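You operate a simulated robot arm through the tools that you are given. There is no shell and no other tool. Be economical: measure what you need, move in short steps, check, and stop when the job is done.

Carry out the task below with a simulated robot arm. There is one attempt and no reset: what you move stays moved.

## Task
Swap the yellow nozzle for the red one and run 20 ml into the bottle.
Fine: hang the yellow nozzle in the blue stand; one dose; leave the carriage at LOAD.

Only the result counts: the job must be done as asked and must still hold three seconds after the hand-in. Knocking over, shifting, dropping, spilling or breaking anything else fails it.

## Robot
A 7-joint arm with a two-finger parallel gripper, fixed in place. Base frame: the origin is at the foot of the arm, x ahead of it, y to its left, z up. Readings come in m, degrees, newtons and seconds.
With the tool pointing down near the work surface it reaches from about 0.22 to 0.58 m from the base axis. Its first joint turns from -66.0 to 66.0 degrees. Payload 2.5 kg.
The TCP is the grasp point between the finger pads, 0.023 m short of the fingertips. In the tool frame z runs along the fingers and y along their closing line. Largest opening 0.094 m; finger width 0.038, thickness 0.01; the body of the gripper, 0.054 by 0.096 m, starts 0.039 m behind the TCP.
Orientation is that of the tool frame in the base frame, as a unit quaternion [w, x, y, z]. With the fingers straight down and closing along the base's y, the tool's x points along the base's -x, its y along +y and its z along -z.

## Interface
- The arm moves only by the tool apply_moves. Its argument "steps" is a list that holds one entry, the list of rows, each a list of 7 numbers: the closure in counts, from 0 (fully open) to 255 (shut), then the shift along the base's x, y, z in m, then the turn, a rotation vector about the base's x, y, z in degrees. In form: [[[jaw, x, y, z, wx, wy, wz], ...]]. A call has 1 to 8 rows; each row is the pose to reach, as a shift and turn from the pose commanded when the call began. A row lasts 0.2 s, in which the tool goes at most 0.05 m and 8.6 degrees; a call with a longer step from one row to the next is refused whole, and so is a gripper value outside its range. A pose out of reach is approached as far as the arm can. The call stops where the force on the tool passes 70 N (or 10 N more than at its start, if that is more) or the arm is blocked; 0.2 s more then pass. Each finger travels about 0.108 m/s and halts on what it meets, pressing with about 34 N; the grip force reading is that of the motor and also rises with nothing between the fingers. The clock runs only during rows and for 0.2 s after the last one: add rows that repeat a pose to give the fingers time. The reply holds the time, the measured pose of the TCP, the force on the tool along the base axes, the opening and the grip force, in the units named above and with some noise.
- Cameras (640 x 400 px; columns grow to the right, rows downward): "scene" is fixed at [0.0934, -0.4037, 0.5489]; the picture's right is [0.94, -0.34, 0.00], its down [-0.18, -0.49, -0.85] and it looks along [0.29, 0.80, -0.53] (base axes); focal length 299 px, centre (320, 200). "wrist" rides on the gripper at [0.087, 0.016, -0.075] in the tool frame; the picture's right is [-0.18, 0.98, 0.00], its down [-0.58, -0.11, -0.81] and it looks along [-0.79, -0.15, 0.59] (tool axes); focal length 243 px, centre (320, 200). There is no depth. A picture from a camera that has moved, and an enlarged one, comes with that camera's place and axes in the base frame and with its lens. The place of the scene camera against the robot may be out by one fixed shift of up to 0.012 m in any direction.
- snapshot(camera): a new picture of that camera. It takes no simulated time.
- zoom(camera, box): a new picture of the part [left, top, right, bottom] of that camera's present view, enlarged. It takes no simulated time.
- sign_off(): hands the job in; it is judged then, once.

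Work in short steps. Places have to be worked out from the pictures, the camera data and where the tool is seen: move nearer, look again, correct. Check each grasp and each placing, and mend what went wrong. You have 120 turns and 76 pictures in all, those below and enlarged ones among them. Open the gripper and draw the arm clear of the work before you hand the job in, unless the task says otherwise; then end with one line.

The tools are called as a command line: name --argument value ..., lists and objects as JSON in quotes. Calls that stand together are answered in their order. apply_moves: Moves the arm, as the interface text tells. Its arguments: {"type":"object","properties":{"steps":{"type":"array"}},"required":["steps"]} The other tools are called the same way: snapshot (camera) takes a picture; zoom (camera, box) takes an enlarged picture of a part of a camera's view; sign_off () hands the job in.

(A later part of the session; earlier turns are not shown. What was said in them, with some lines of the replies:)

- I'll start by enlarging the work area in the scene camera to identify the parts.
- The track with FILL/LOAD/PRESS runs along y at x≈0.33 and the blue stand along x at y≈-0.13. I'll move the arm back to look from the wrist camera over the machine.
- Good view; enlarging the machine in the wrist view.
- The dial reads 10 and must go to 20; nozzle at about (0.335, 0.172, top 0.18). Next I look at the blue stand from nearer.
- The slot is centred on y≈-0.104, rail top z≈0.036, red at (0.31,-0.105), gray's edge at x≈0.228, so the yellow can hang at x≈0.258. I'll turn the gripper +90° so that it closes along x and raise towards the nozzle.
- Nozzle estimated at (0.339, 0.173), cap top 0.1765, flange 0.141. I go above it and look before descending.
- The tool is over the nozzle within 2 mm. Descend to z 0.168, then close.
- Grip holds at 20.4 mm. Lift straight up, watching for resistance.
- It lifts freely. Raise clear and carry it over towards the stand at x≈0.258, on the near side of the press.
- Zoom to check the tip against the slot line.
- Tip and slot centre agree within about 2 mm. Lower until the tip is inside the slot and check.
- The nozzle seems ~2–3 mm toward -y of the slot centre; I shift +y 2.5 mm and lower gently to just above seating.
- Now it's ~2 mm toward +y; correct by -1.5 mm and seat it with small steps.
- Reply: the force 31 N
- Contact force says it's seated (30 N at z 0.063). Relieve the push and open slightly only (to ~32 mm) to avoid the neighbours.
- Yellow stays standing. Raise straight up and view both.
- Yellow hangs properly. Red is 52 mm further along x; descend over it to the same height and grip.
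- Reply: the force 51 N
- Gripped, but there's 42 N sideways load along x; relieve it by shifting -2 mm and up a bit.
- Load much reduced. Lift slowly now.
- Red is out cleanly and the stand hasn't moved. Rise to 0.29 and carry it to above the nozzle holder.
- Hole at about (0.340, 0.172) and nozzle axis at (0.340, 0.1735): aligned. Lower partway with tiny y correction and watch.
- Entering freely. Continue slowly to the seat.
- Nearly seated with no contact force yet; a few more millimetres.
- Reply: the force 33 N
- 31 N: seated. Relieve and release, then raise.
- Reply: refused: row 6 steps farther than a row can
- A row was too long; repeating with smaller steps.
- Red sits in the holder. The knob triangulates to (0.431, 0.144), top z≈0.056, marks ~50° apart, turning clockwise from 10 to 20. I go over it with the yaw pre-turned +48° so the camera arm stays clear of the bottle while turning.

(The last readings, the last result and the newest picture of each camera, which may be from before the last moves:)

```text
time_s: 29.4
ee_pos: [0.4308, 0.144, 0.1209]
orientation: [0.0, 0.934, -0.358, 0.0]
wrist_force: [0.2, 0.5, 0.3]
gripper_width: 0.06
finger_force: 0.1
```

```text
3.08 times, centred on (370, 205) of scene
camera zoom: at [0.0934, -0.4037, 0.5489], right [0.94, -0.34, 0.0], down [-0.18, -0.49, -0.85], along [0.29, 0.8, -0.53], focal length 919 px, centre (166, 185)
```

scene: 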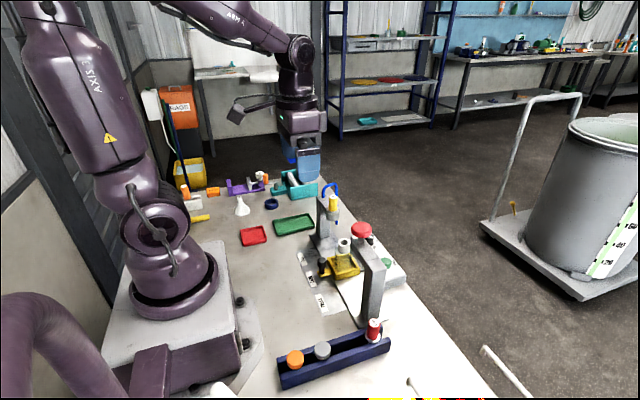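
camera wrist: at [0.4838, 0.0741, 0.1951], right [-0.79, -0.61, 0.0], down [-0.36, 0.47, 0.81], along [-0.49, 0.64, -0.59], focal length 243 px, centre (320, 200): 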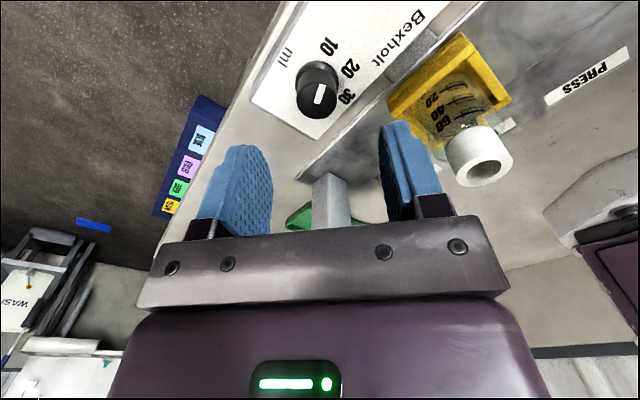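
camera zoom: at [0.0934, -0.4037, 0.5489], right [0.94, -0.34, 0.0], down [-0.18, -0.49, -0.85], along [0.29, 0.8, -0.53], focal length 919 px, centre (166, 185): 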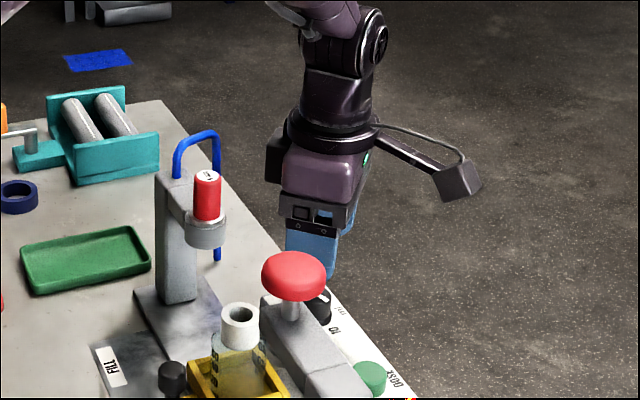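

Knob now reads (0.4325, 0.142). Descend around it and close.

apply_moves --steps '[[[92, 0.0015, -0.002, -0.02, 0, 0, 0], [92, 0.0015, -0.002, -0.05, 0, 0, 0], [92, 0.0015, -0.002, -0.0625, 0, 0, 0], [150, 0.0015, -0.002, -0.0625, 0, 0, 0], [220, 0.0015, -0.002, -0.0625, 0, 0, 0], [220, 0.0015, -0.002, -0.0625, 0, 0, 0]]]'

snapshot --camera "wrist"

```text
time_s: 30.8
ee_pos: [0.4334, 0.1448, 0.0589]
orientation: [-0.004, 0.934, -0.357, 0.002]
wrist_force: [24.0, 21.5, -17.9]
gripper_width: 0.0276
finger_force: 44.8
```

```text
32 pictures are left
camera wrist: at [0.486, 0.0738, 0.1337], right [-0.79, -0.61, -0.01], down [-0.37, 0.46, 0.81], along [-0.49, 0.64, -0.59], focal length 243 px, centre (320, 200)
```

wrist: 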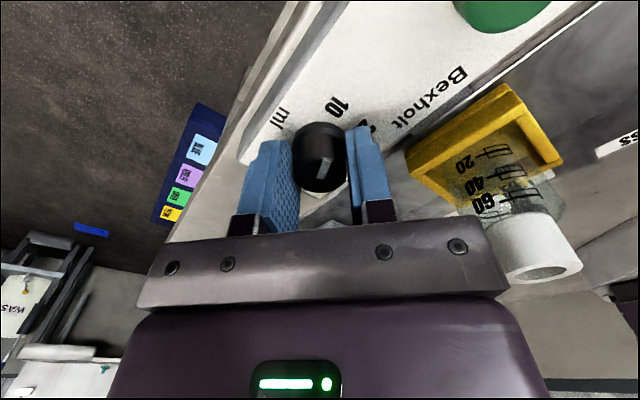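

Gripped; relieve the 30 N side load by 2 mm along the closing line, then turn clockwise 48°.

apply_moves --steps '[[[220, 0.0013, 0.0013, 0, 0, 0, 0], [220, 0.0013, 0.0013, 0, 0, 0, -8], [220, 0.0013, 0.0013, 0, 0, 0, -16], [220, 0.0013, 0.0013, 0, 0, 0, -24], [220, 0.0013, 0.0013, 0, 0, 0, -32], [220, 0.0013, 0.0013, 0, 0, 0, -40], [220, 0.0013, 0.0013, 0, 0, 0, -48], [220, 0.0013, 0.0013, 0, 0, 0, -48]]]'

zoom --camera "wrist" --box '[220, 60, 420, 220]'

```text
time_s: 32.6
ee_pos: [0.4317, 0.1439, 0.0594]
orientation: [0.0, -0.707, 0.708, 0.001]
wrist_force: [-20.1, 3.7, 34.3]
gripper_width: 0.0276
finger_force: 45.0
```

```text
2.50 times, centred on (320, 140) of wrist
camera zoom: at [0.4162, 0.0573, 0.1338], right [-0.98, 0.19, 0.0], down [0.11, 0.58, 0.81], along [0.15, 0.79, -0.59], focal length 606 px, centre (320, 350)
```

zoom: 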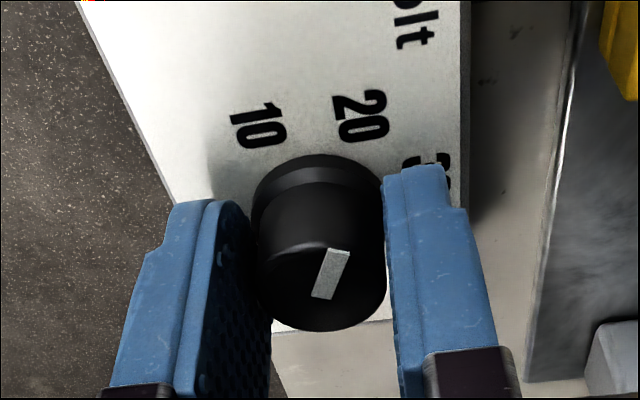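

Pointer reads about -114.5° while the 20 mark lies near -118°; turn 3° more, relieve and release upward, then check.

apply_moves --steps '[[[220, -0.0005, 0, 0.0005, 0, 0, -3], [220, -0.0005, 0, 0.0005, 0, 0, -3], [92, -0.0005, 0, 0.0005, 0, 0, -3], [92, -0.0005, 0, 0.0005, 0, 0, -3], [92, -0.0005, 0, 0.03, 0, 0, -2], [92, -0.0005, 0, 0.07, 0, 0, 0], [92, -0.0005, 0, 0.075, 0, 0, 0]]]'

zoom --camera "wrist" --box '[240, 0, 400, 140]'

```text
time_s: 34.2
ee_pos: [0.4326, 0.1436, 0.1315]
orientation: [0.001, -0.707, 0.707, 0.0]
wrist_force: [1.0, -0.1, 0.1]
gripper_width: 0.0602
finger_force: 0.1
```

```text
2.86 times, centred on (320, 70) of wrist
camera zoom: at [0.4167, 0.0571, 0.2073], right [-0.98, 0.18, 0.0], down [0.11, 0.58, 0.81], along [0.15, 0.79, -0.59], focal length 693 px, centre (320, 571)
```

zoom: 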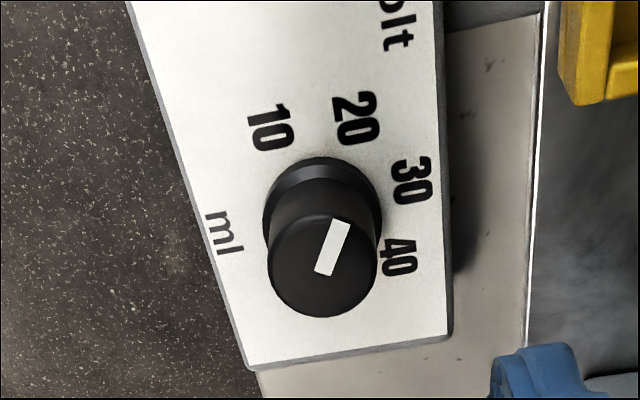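

Pointer at -118.8°, 20 mark at -119.7° (10 at -69, 30 at -170): dial is on 20. Now rise, return to yaw 0 and view the carriage knob.

apply_moves --steps '[[[92, 0, 0, 0.045, 0, 0, 0], [92, 0, 0, 0.09, 0, 0, -6], [92, -0.01, 0, 0.13, 0, 0, -14], [92, -0.05, -0.01, 0.14, 0, 0, -22], [92, -0.09, -0.025, 0.14, 0, 0, -30], [92, -0.13, -0.04, 0.14, 0, 0, -38], [92, -0.16, -0.055, 0.14, 0, 0, -46], [92, -0.18, -0.055, 0.12, 0, 0, -54]]]'

apply_moves --steps '[[[92, 0, 0, 0, 0, 0, -8], [92, 0, 0, 0, 0, 0, -16], [92, 0, 0, 0, 0, 0, -24], [92, 0, 0, 0, 0, 0, -32], [92, 0, 0, -0.02, 0, 0, -36], [92, 0, 0, -0.05, 0, 0, -36]]]'

snapshot --camera "wrist"

```text
time_s: 36.0
ee_pos: [0.2537, 0.087, 0.2506]
orientation: [0.0, -0.307, 0.952, 0.0]
wrist_force: [-0.1, 0.4, 0.9]
gripper_width: 0.0601
finger_force: 0.1
```

```text
time_s: 37.4
ee_pos: [0.2522, 0.0866, 0.2031]
orientation: [0.0, 0.001, 1.0, 0.0]
wrist_force: [-0.5, 0.6, 0.5]
gripper_width: 0.0602
finger_force: 0.1
```

```text
29 pictures are left
camera wrist: at [0.1657, 0.1023, 0.2774], right [0.19, 0.98, 0.0], down [0.58, -0.11, 0.81], along [0.79, -0.15, -0.59], focal length 243 px, centre (320, 200)
```

wrist: 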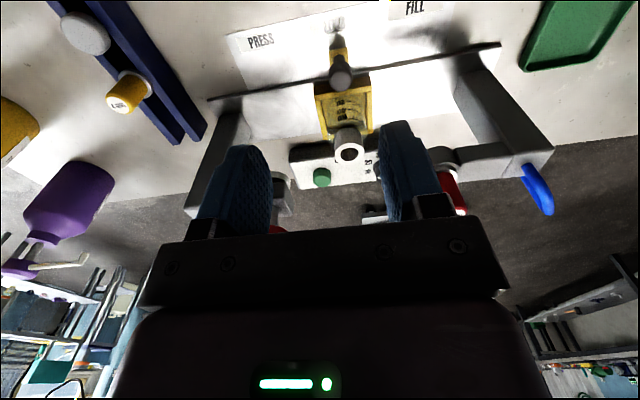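

zoom --camera "wrist" --box '[230, 0, 450, 180]'

zoom --camera "scene" --box '[280, 220, 400, 310]'

```text
2.22 times, centred on (340, 90) of wrist
camera zoom: at [0.1657, 0.1023, 0.2774], right [0.19, 0.98, 0.0], down [0.58, -0.11, 0.81], along [0.79, -0.15, -0.59], focal length 539 px, centre (276, 444)
```

zoom: 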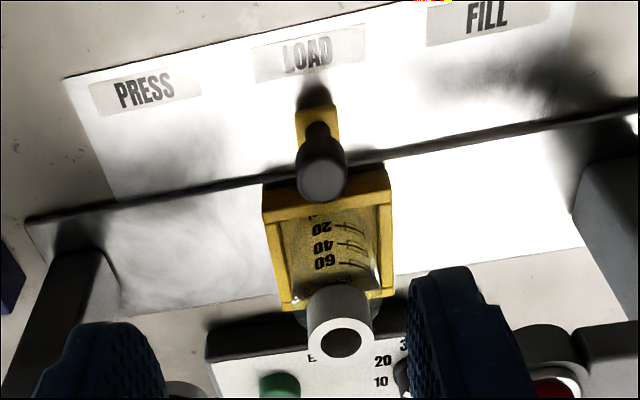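

```text
4.44 times, centred on (340, 265) of scene
camera zoom: at [0.0933, -0.4037, 0.5489], right [0.94, -0.34, 0.0], down [-0.18, -0.49, -0.85], along [0.29, 0.8, -0.53], focal length 1328 px, centre (231, -89)
```

zoom: 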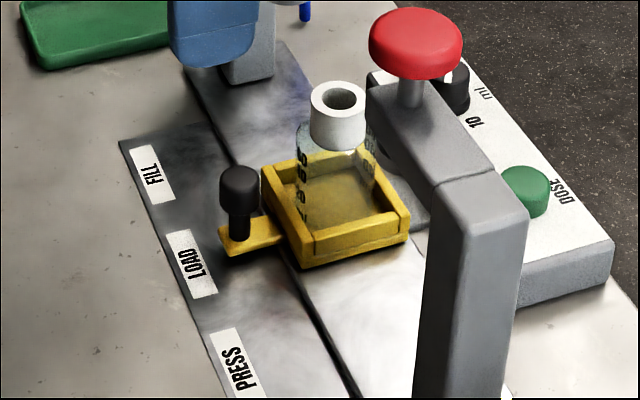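

Knob of carriage at (0.281, 0.0995), head z≈0.037–0.055; stations at y 0.027/0.0996/0.1726. Descend over the knob, keeping clear of the tray wall.

apply_moves --steps '[[[92, 0.012, 0.006, -0.04, 0, 0, 0], [92, 0.0235, 0.0115, -0.08, 0, 0, 0], [92, 0.0235, 0.0115, -0.12, 0, 0, 0], [92, 0.0235, 0.0115, -0.145, 0, 0, 0], [92, 0.0235, 0.0115, -0.145, 0, 0, 0]]]'

snapshot --camera "wrist"

zoom --camera "scene" --box '[280, 220, 400, 310]'

```text
time_s: 38.6
ee_pos: [0.2755, 0.098, 0.057]
orientation: [0.001, 0.001, 1.0, 0.0]
wrist_force: [-0.2, 0.2, 0.5]
gripper_width: 0.0601
finger_force: 0.1
```

```text
26 pictures are left
camera wrist: at [0.1892, 0.1142, 0.1331], right [0.19, 0.98, 0.0], down [0.58, -0.11, 0.81], along [0.79, -0.15, -0.59], focal length 243 px, centre (320, 200)
```

wrist: 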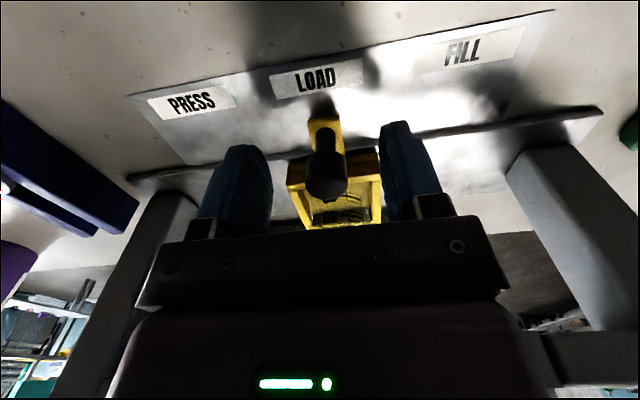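

```text
4.44 times, centred on (340, 265) of scene
camera zoom: at [0.0934, -0.4037, 0.5489], right [0.94, -0.34, 0.0], down [-0.18, -0.49, -0.85], along [0.29, 0.8, -0.53], focal length 1328 px, centre (231, -89)
```

zoom: 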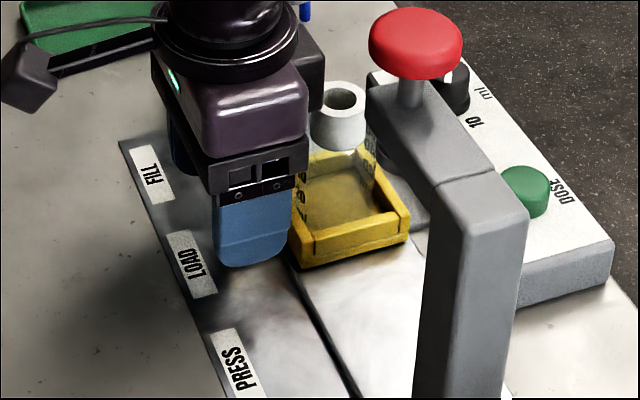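

Knob is between the fingers. Close on it.

apply_moves --steps '[[[150, 0, 0, 0, 0, 0, 0], [200, 0, 0, 0, 0, 0, 0], [215, 0, 0, 0, 0, 0, 0], [215, 0, 0, 0, 0, 0, 0]]]'

```text
time_s: 39.6
ee_pos: [0.276, 0.098, 0.0578]
orientation: [0.0, 0.0, 1.0, 0.0]
wrist_force: [0.6, 2.2, -5.9]
gripper_width: 0.0207
finger_force: 45.5
```

Gripped at 20.7 mm. Slide carriage to FILL (+73 mm) gently.

apply_moves --steps '[[[215, 0, 0.006, 0, 0, 0, 0], [215, 0, 0.018, 0, 0, 0, 0], [215, 0, 0.032, 0, 0, 0, 0], [215, 0, 0.046, 0, 0, 0, 0], [215, 0, 0.058, 0, 0, 0, 0], [215, 0, 0.067, 0, 0, 0, 0], [215, 0, 0.0725, 0, 0, 0, 0], [215, 0, 0.0725, 0, 0, 0, 0]]]'

zoom --camera "scene" --box '[280, 170, 400, 280]'

snapshot --camera "wrist"

```text
time_s: 41.4
ee_pos: [0.277, 0.1731, 0.057]
orientation: [-0.001, -0.001, 1.0, -0.001]
wrist_force: [-16.0, 2.0, 17.5]
gripper_width: 0.0204
finger_force: 45.2
```

```text
3.64 times, centred on (340, 225) of scene
camera zoom: at [0.0933, -0.4038, 0.5489], right [0.94, -0.34, 0.0], down [-0.18, -0.49, -0.85], along [0.29, 0.8, -0.53], focal length 1086 px, centre (247, 109)
```

zoom: 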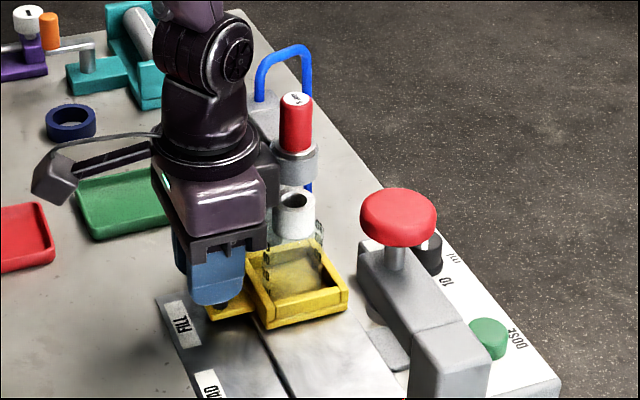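

```text
23 pictures are left
camera wrist: at [0.1893, 0.1883, 0.1321], right [0.18, 0.98, 0.0], down [0.58, -0.11, 0.81], along [0.79, -0.15, -0.59], focal length 243 px, centre (320, 200)
```

wrist: 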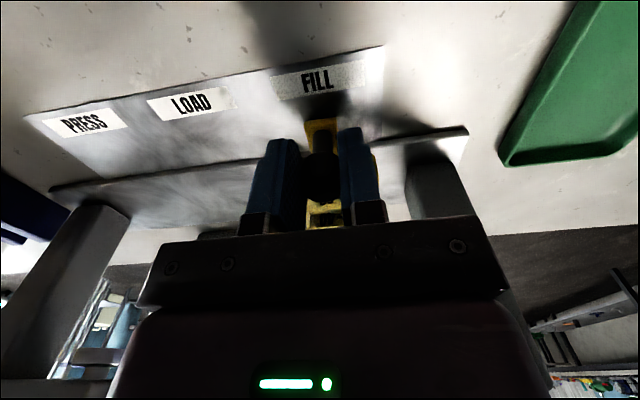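

Carriage is at FILL (tab aligned to label, knob y≈0.173 = nozzle y). Release and rise, pulling back to x away from the holder.

apply_moves --steps '[[[150, 0, 0, 0, 0, 0, 0], [120, 0, 0, 0, 0, 0, 0], [120, 0, 0, 0.03, 0, 0, 0], [120, -0.015, -0.02, 0.07, 0, 0, 0], [120, -0.03, -0.045, 0.11, 0, 0, 0], [120, -0.035, -0.06, 0.15, 0, 0, 0], [120, -0.035, -0.06, 0.15, 0, 0, 0]]]'

zoom --camera "wrist" --box '[230, 0, 500, 220]'

zoom --camera "scene" --box '[290, 170, 410, 280]'

```text
time_s: 43.0
ee_pos: [0.2404, 0.1124, 0.2085]
orientation: [0.0, 0.0, 1.0, 0.0]
wrist_force: [0.2, -0.3, 0.5]
gripper_width: 0.0497
finger_force: 0.0
```

```text
1.82 times, centred on (365, 110) of wrist
camera zoom: at [0.154, 0.1281, 0.2836], right [0.18, 0.98, 0.0], down [0.58, -0.11, 0.81], along [0.79, -0.15, -0.59], focal length 441 px, centre (238, 364)
```

zoom: 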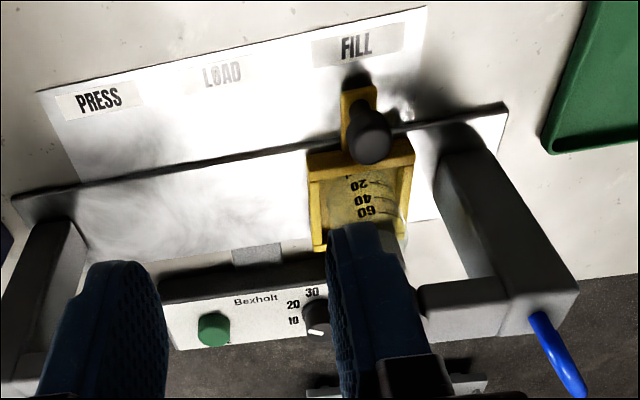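

```text
3.64 times, centred on (350, 225) of scene
camera zoom: at [0.0933, -0.4038, 0.5489], right [0.94, -0.34, 0.0], down [-0.18, -0.49, -0.85], along [0.29, 0.8, -0.53], focal length 1086 px, centre (211, 109)
```

zoom: 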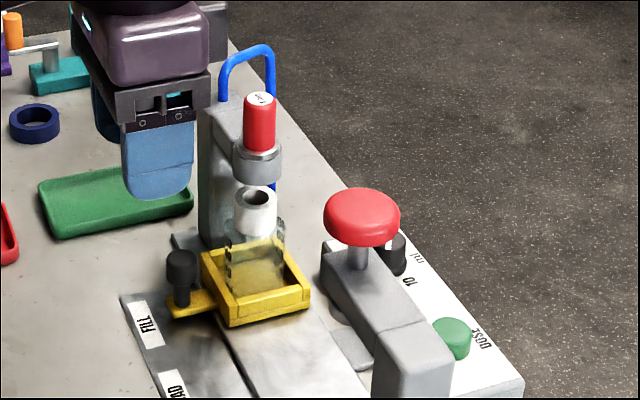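

Carriage knob at y 0.1738 and FILL label 0.1736: aligned. Next, the DOSE button at about (0.428, 0.056); go up and over with yaw +90 and closed fingers.

apply_moves --steps '[[[200, 0, 0, 0.04, 0, 0, 8], [255, 0.01, 0, 0.08, 0, 0, 16], [255, 0.05, -0.01, 0.085, 0, 0, 24], [255, 0.09, -0.02, 0.085, 0, 0, 32], [255, 0.13, -0.035, 0.085, 0, 0, 40], [255, 0.165, -0.05, 0.085, 0, 0, 48], [255, 0.186, -0.0566, 0.085, 0, 0, 56], [255, 0.186, -0.0566, 0.06, 0, 0, 64]]]'

apply_moves --steps '[[[255, 0, 0, -0.02, 0, 0, 8], [255, 0, 0, -0.05, 0, 0, 16], [255, 0, 0, -0.08, 0, 0, 24], [255, 0, 0, -0.11, 0, 0, 26], [255, 0, 0, -0.14, 0, 0, 26]]]'

snapshot --camera "wrist"

zoom --camera "scene" --box '[310, 160, 450, 290]'

```text
time_s: 44.8
ee_pos: [0.4284, 0.0558, 0.2664]
orientation: [0.0, -0.531, 0.847, 0.0]
wrist_force: [-0.1, 0.1, 0.2]
gripper_width: 0.0
finger_force: 34.2
```

```text
time_s: 46.0
ee_pos: [0.4292, 0.0558, 0.1273]
orientation: [0.0, 0.707, -0.707, 0.001]
wrist_force: [-0.8, -0.7, -0.4]
gripper_width: 0.0002
finger_force: 34.4
```

```text
20 pictures are left
camera wrist: at [0.4122, -0.0311, 0.2033], right [-0.98, 0.18, 0.0], down [0.11, 0.58, 0.81], along [0.15, 0.79, -0.59], focal length 243 px, centre (320, 200)
```

wrist: 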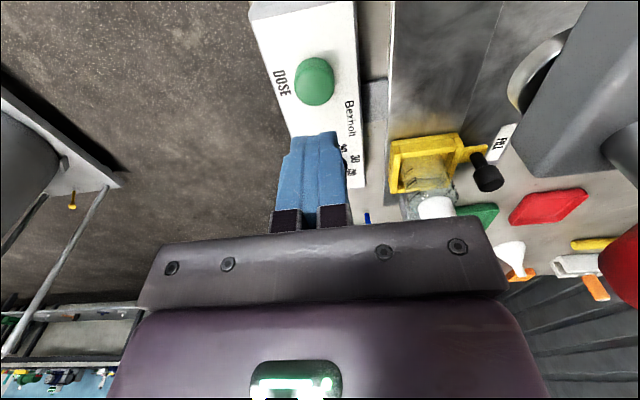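

```text
3.08 times, centred on (380, 225) of scene
camera zoom: at [0.0934, -0.4037, 0.5489], right [0.94, -0.34, 0.0], down [-0.18, -0.49, -0.85], along [0.29, 0.8, -0.53], focal length 919 px, centre (135, 123)
```

zoom: 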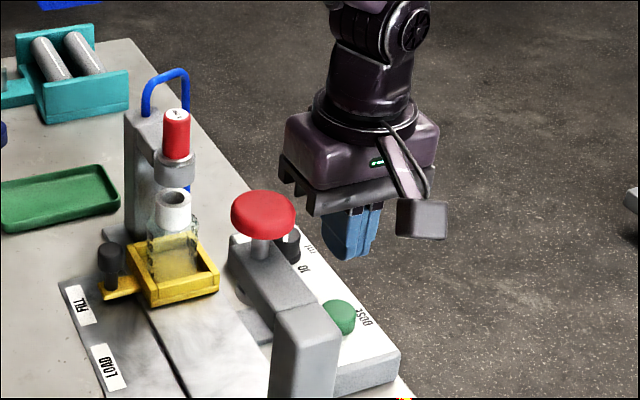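

Button centre ≈ (0.431, 0.054). Descend to just above its expected top.

apply_moves --steps '[[[255, 0.002, -0.001, -0.03, 0, 0, 0], [255, 0.002, -0.001, -0.05, 0, 0, 0], [255, 0.002, -0.001, -0.05, 0, 0, 0]]]'

zoom --camera "wrist" --box '[220, 60, 420, 220]'

```text
time_s: 46.8
ee_pos: [0.4301, 0.0548, 0.0793]
orientation: [0.0, 0.707, -0.707, -0.001]
wrist_force: [0.4, 0.0, -0.3]
gripper_width: 0.0
finger_force: 34.0
```

```text
2.50 times, centred on (320, 140) of wrist
camera zoom: at [0.4132, -0.0319, 0.1533], right [-0.98, 0.18, 0.0], down [0.11, 0.58, 0.81], along [0.15, 0.79, -0.59], focal length 606 px, centre (320, 350)
```

zoom: 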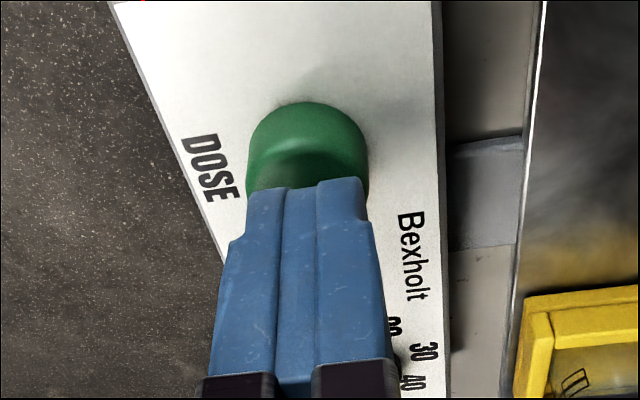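

Fingertips are over the button. Press down in small steps.

apply_moves --steps '[[[255, 0, 0, -0.004, 0, 0, 0], [255, 0, 0, -0.008, 0, 0, 0], [255, 0, 0, -0.011, 0, 0, 0], [255, 0, 0, -0.013, 0, 0, 0]]]'

```text
time_s: 47.8
ee_pos: [0.4284, 0.0552, 0.0654]
orientation: [-0.001, 0.707, -0.707, 0.001]
wrist_force: [-0.7, 0.8, 2.4]
gripper_width: 0.0
finger_force: 33.5
```

Slight contact (2.4 N). Keep pressing in 2 mm steps.

apply_moves --steps '[[[255, 0, 0, -0.002, 0, 0, 0], [255, 0, 0, -0.004, 0, 0, 0], [255, 0, 0, -0.004, 0, 0, 0]]]'

zoom --camera "scene" --box '[310, 180, 430, 290]'

```text
time_s: 48.6
ee_pos: [0.4299, 0.0552, 0.0606]
orientation: [0.0, -0.706, 0.708, -0.001]
wrist_force: [-1.9, 0.5, 10.2]
gripper_width: 0.0002
finger_force: 33.8
```

```text
3.64 times, centred on (370, 235) of scene
camera zoom: at [0.0933, -0.4037, 0.5489], right [0.94, -0.34, 0.0], down [-0.18, -0.49, -0.85], along [0.29, 0.8, -0.53], focal length 1086 px, centre (138, 73)
```

zoom: 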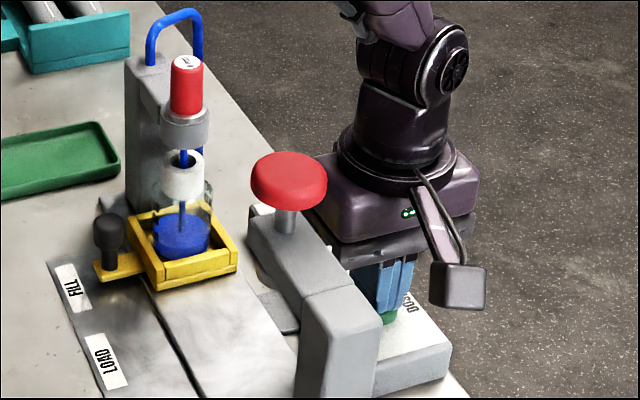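

The dose is running into the bottle. Lift off and let it finish.

apply_moves --steps '[[[255, 0, 0, 0.02, 0, 0, 0], [255, 0, 0, 0.06, 0, 0, 0], [255, 0, 0, 0.1, 0, 0, 0], [255, 0, 0, 0.145, 0, 0, 0], [255, 0, 0, 0.19, 0, 0, 0], [255, 0, 0, 0.225, 0, 0, 0], [255, 0, 0, 0.225, 0, 0, 0], [255, 0, 0, 0.225, 0, 0, 0]]]'

zoom --camera "scene" --box '[310, 180, 430, 290]'

```text
time_s: 50.4
ee_pos: [0.4292, 0.0542, 0.2857]
orientation: [0.0, 0.708, -0.707, 0.0]
wrist_force: [0.2, -0.9, 0.4]
gripper_width: 0.0
finger_force: 34.0
```

```text
3.64 times, centred on (370, 235) of scene
camera zoom: at [0.0934, -0.4037, 0.5489], right [0.94, -0.34, 0.0], down [-0.18, -0.49, -0.85], along [0.29, 0.8, -0.53], focal length 1086 px, centre (138, 73)
```

zoom: 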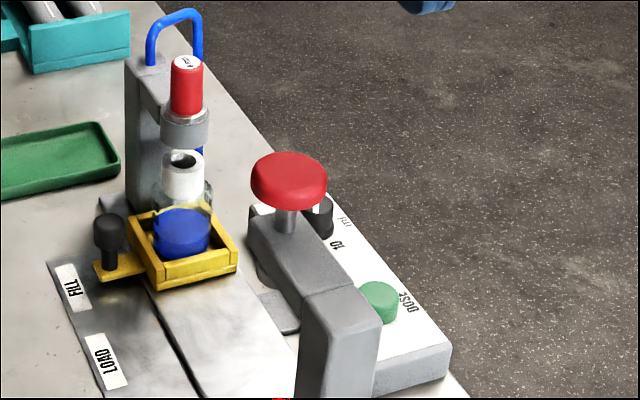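

Flow has stopped. Return above the carriage knob with yaw 0, reversing the earlier path.

apply_moves --steps '[[[255, -0.04, 0.01, 0, 0, 0, -8], [200, -0.08, 0.02, 0, 0, 0, -16], [120, -0.12, 0.035, 0, 0, 0, -24], [92, -0.155, 0.05, 0, 0, 0, -32], [92, -0.188, 0.0576, 0, 0, 0, -40], [92, -0.188, 0.0576, 0, 0, 0, -48], [92, -0.188, 0.0576, -0.02, 0, 0, -56], [92, -0.188, 0.0576, -0.04, 0, 0, -64]]]'

apply_moves --steps '[[[92, 0, 0, 0, 0, 0, -8], [92, 0, 0, 0, 0, 0, -16], [92, 0, 0, 0, 0, 0, -24], [92, 0, 0, -0.02, 0, 0, -26], [92, 0, 0.01, -0.037, 0, 0, -26], [92, 0, 0.01, -0.037, 0, 0, -26]]]'

zoom --camera "wrist" --box '[230, 0, 500, 220]'

```text
time_s: 52.2
ee_pos: [0.2428, 0.1124, 0.2454]
orientation: [0.001, -0.224, 0.975, 0.0]
wrist_force: [0.1, 0.3, 0.3]
gripper_width: 0.0602
finger_force: 0.1
```

```text
time_s: 53.6
ee_pos: [0.2405, 0.1221, 0.2095]
orientation: [0.0, 0.001, 1.0, -0.001]
wrist_force: [-0.1, -0.3, 0.9]
gripper_width: 0.0601
finger_force: 0.1
```

```text
1.82 times, centred on (365, 110) of wrist
camera zoom: at [0.1549, 0.1382, 0.2835], right [0.19, 0.98, 0.0], down [0.58, -0.11, 0.81], along [0.79, -0.15, -0.59], focal length 441 px, centre (238, 364)
```

zoom: 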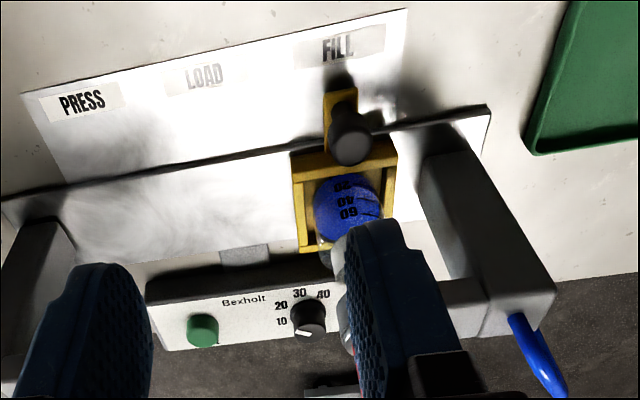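

The dial mark looks odd here; enlarge dial and bottle.

zoom --camera "wrist" --box '[330, 60, 400, 180]'

zoom --camera "wrist" --box '[310, 140, 390, 190]'

zoom --camera "scene" --box '[335, 215, 385, 265]'

```text
3.33 times, centred on (365, 120) of wrist
camera zoom: at [0.1549, 0.1382, 0.2835], right [0.19, 0.98, 0.0], down [0.58, -0.11, 0.81], along [0.79, -0.15, -0.59], focal length 809 px, centre (170, 467)
```

zoom: 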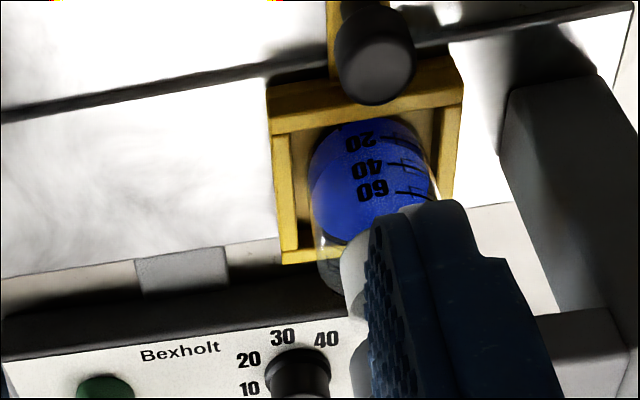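

```text
8.00 times, centred on (350, 165) of wrist
camera zoom: at [0.1549, 0.1382, 0.2835], right [0.19, 0.98, 0.0], down [0.58, -0.11, 0.81], along [0.79, -0.15, -0.59], focal length 1941 px, centre (80, 480)
```

zoom: 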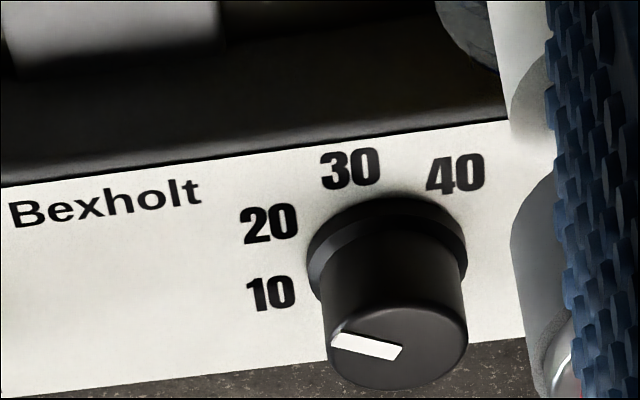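

```text
8.00 times, centred on (360, 240) of scene
camera zoom: at [0.0934, -0.4037, 0.5489], right [0.94, -0.34, 0.0], down [-0.18, -0.49, -0.85], along [0.29, 0.8, -0.53], focal length 2390 px, centre (0, -120)
```

zoom: 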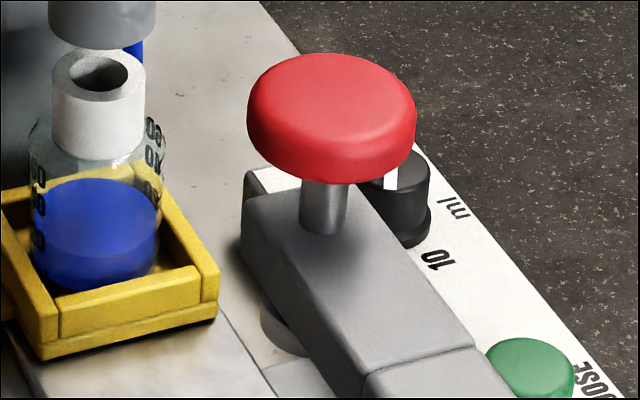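

The dial points to 20, and liquid is in the bottle. Now descend on the carriage knob at FILL by the reverse of the retreat path and grip.

apply_moves --steps '[[[92, 0.005, 0.015, -0.04, 0, 0, 0], [92, 0.02, 0.03, -0.08, 0, 0, 0], [92, 0.035, 0.05, -0.12, 0, 0, 0], [92, 0.035, 0.05, -0.151, 0, 0, 0], [150, 0.035, 0.05, -0.151, 0, 0, 0], [215, 0.035, 0.05, -0.151, 0, 0, 0], [215, 0.035, 0.05, -0.151, 0, 0, 0]]]'

snapshot --camera "wrist"

```text
time_s: 55.2
ee_pos: [0.2754, 0.1723, 0.0581]
orientation: [-0.001, 0.0, 1.0, 0.0]
wrist_force: [-7.2, 2.9, -11.8]
gripper_width: 0.0202
finger_force: 45.3
```

```text
11 pictures are left
camera wrist: at [0.1895, 0.1879, 0.1333], right [0.18, 0.98, 0.0], down [0.58, -0.11, 0.81], along [0.79, -0.15, -0.59], focal length 243 px, centre (320, 200)
```

wrist: 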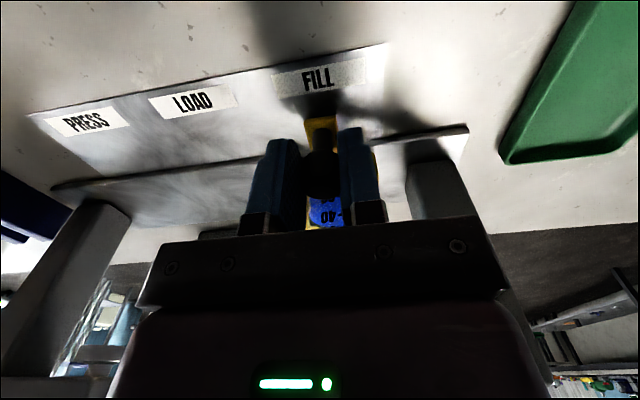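

Knob gripped. Slide smoothly back to LOAD (-73.5 mm).

apply_moves --steps '[[[215, 0, -0.006, 0, 0, 0, 0], [215, 0, -0.018, 0, 0, 0, 0], [215, 0, -0.032, 0, 0, 0, 0], [215, 0, -0.046, 0, 0, 0, 0], [215, 0, -0.058, 0, 0, 0, 0], [215, 0, -0.067, 0, 0, 0, 0], [215, 0, -0.0735, 0, 0, 0, 0], [215, 0, -0.0735, 0, 0, 0, 0]]]'

apply_moves --steps '[[[150, 0, 0, 0, 0, 0, 0], [92, 0, 0, 0, 0, 0, 0], [92, 0, 0, 0.03, 0, 0, 0], [92, -0.012, -0.006, 0.065, 0, 0, 0], [92, -0.0235, -0.0115, 0.105, 0, 0, 0], [92, -0.0235, -0.0115, 0.145, 0, 0, 0], [92, -0.0235, -0.0115, 0.145, 0, 0, 0]]]'

zoom --camera "wrist" --box '[230, 0, 450, 180]'

```text
time_s: 57.0
ee_pos: [0.2756, 0.0996, 0.0584]
orientation: [0.002, 0.0, 1.0, 0.001]
wrist_force: [-12.0, 2.2, 35.2]
gripper_width: 0.0207
finger_force: 45.2
```

```text
time_s: 58.6
ee_pos: [0.2492, 0.0889, 0.2041]
orientation: [0.0, 0.001, 1.0, 0.0]
wrist_force: [-0.1, 0.7, 0.3]
gripper_width: 0.0602
finger_force: 0.1
```

```text
2.22 times, centred on (340, 90) of wrist
camera zoom: at [0.1637, 0.1045, 0.2793], right [0.19, 0.98, 0.0], down [0.58, -0.11, 0.81], along [0.79, -0.15, -0.59], focal length 539 px, centre (276, 444)
```

zoom: 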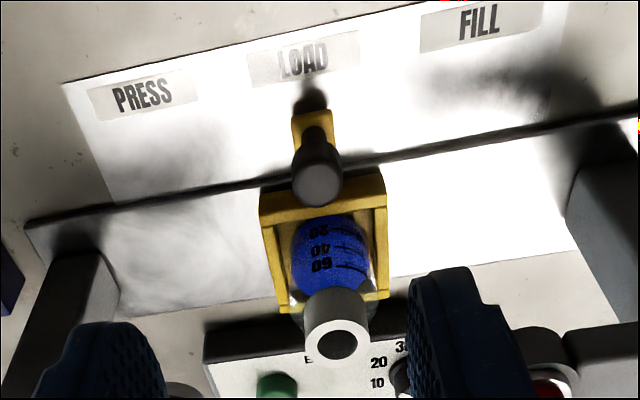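

Knob-to-label offset is the same as at the start: carriage at LOAD. Raise and withdraw, then final check.

apply_moves --steps '[[[0, 0, 0, 0.045, 0, 0, 0], [0, 0, 0, 0.09, 0, 0, 0], [0, 0, 0, 0.13, 0, 0, 0], [0, 0, 0, 0.17, 0, 0, 0], [0, 0, 0, 0.17, 0, 0, 0]]]'

snapshot --camera "scene"

zoom --camera "scene" --box '[310, 230, 390, 290]'

zoom --camera "scene" --box '[270, 170, 420, 390]'

```text
time_s: 59.8
ee_pos: [0.2515, 0.088, 0.3715]
orientation: [0.001, 0.0, 1.0, 0.0]
wrist_force: [0.2, 0.1, -0.1]
gripper_width: 0.094
finger_force: 0.0
```

```text
9 pictures are left
```

scene: 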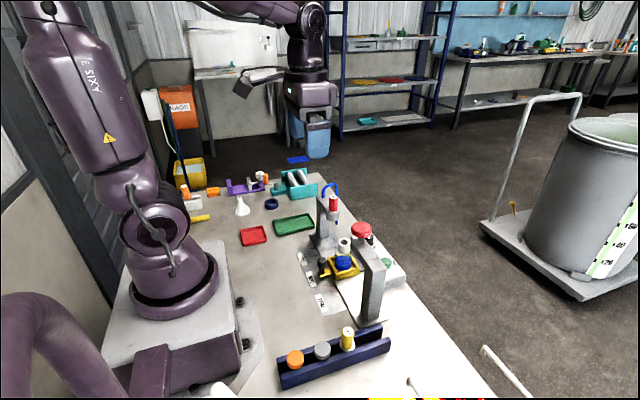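

```text
6.67 times, centred on (350, 260) of scene
camera zoom: at [0.0934, -0.4037, 0.5489], right [0.94, -0.34, 0.0], down [-0.18, -0.49, -0.85], along [0.29, 0.8, -0.53], focal length 1992 px, centre (120, -200)
```

zoom: 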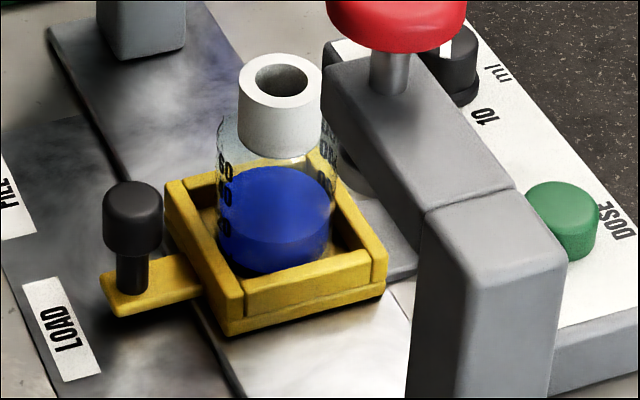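

```text
1.82 times, centred on (345, 280) of scene
camera zoom: at [0.0934, -0.4037, 0.5489], right [0.94, -0.34, 0.0], down [-0.18, -0.49, -0.85], along [0.29, 0.8, -0.53], focal length 543 px, centre (274, 54)
```

zoom: 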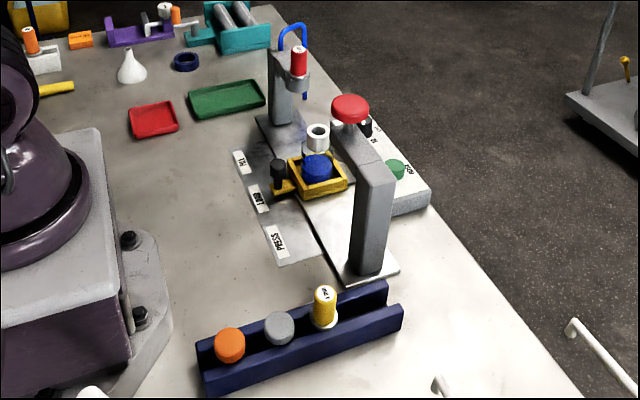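

Red is in the holder, yellow hangs in the stand, the bottle holds its single dose and the carriage is at LOAD. The gripper is open and clear, so I'm handing in.

sign_off

```text
The job is handed in.
```

The red nozzle is in the holder, the yellow one hangs in the blue stand, one dose ran into the bottle with the dial on 20 ml, and the carriage is back at LOAD; I couldn't confirm the exact fill level from the pictures (my readings ran from about 20 to 30 ml).
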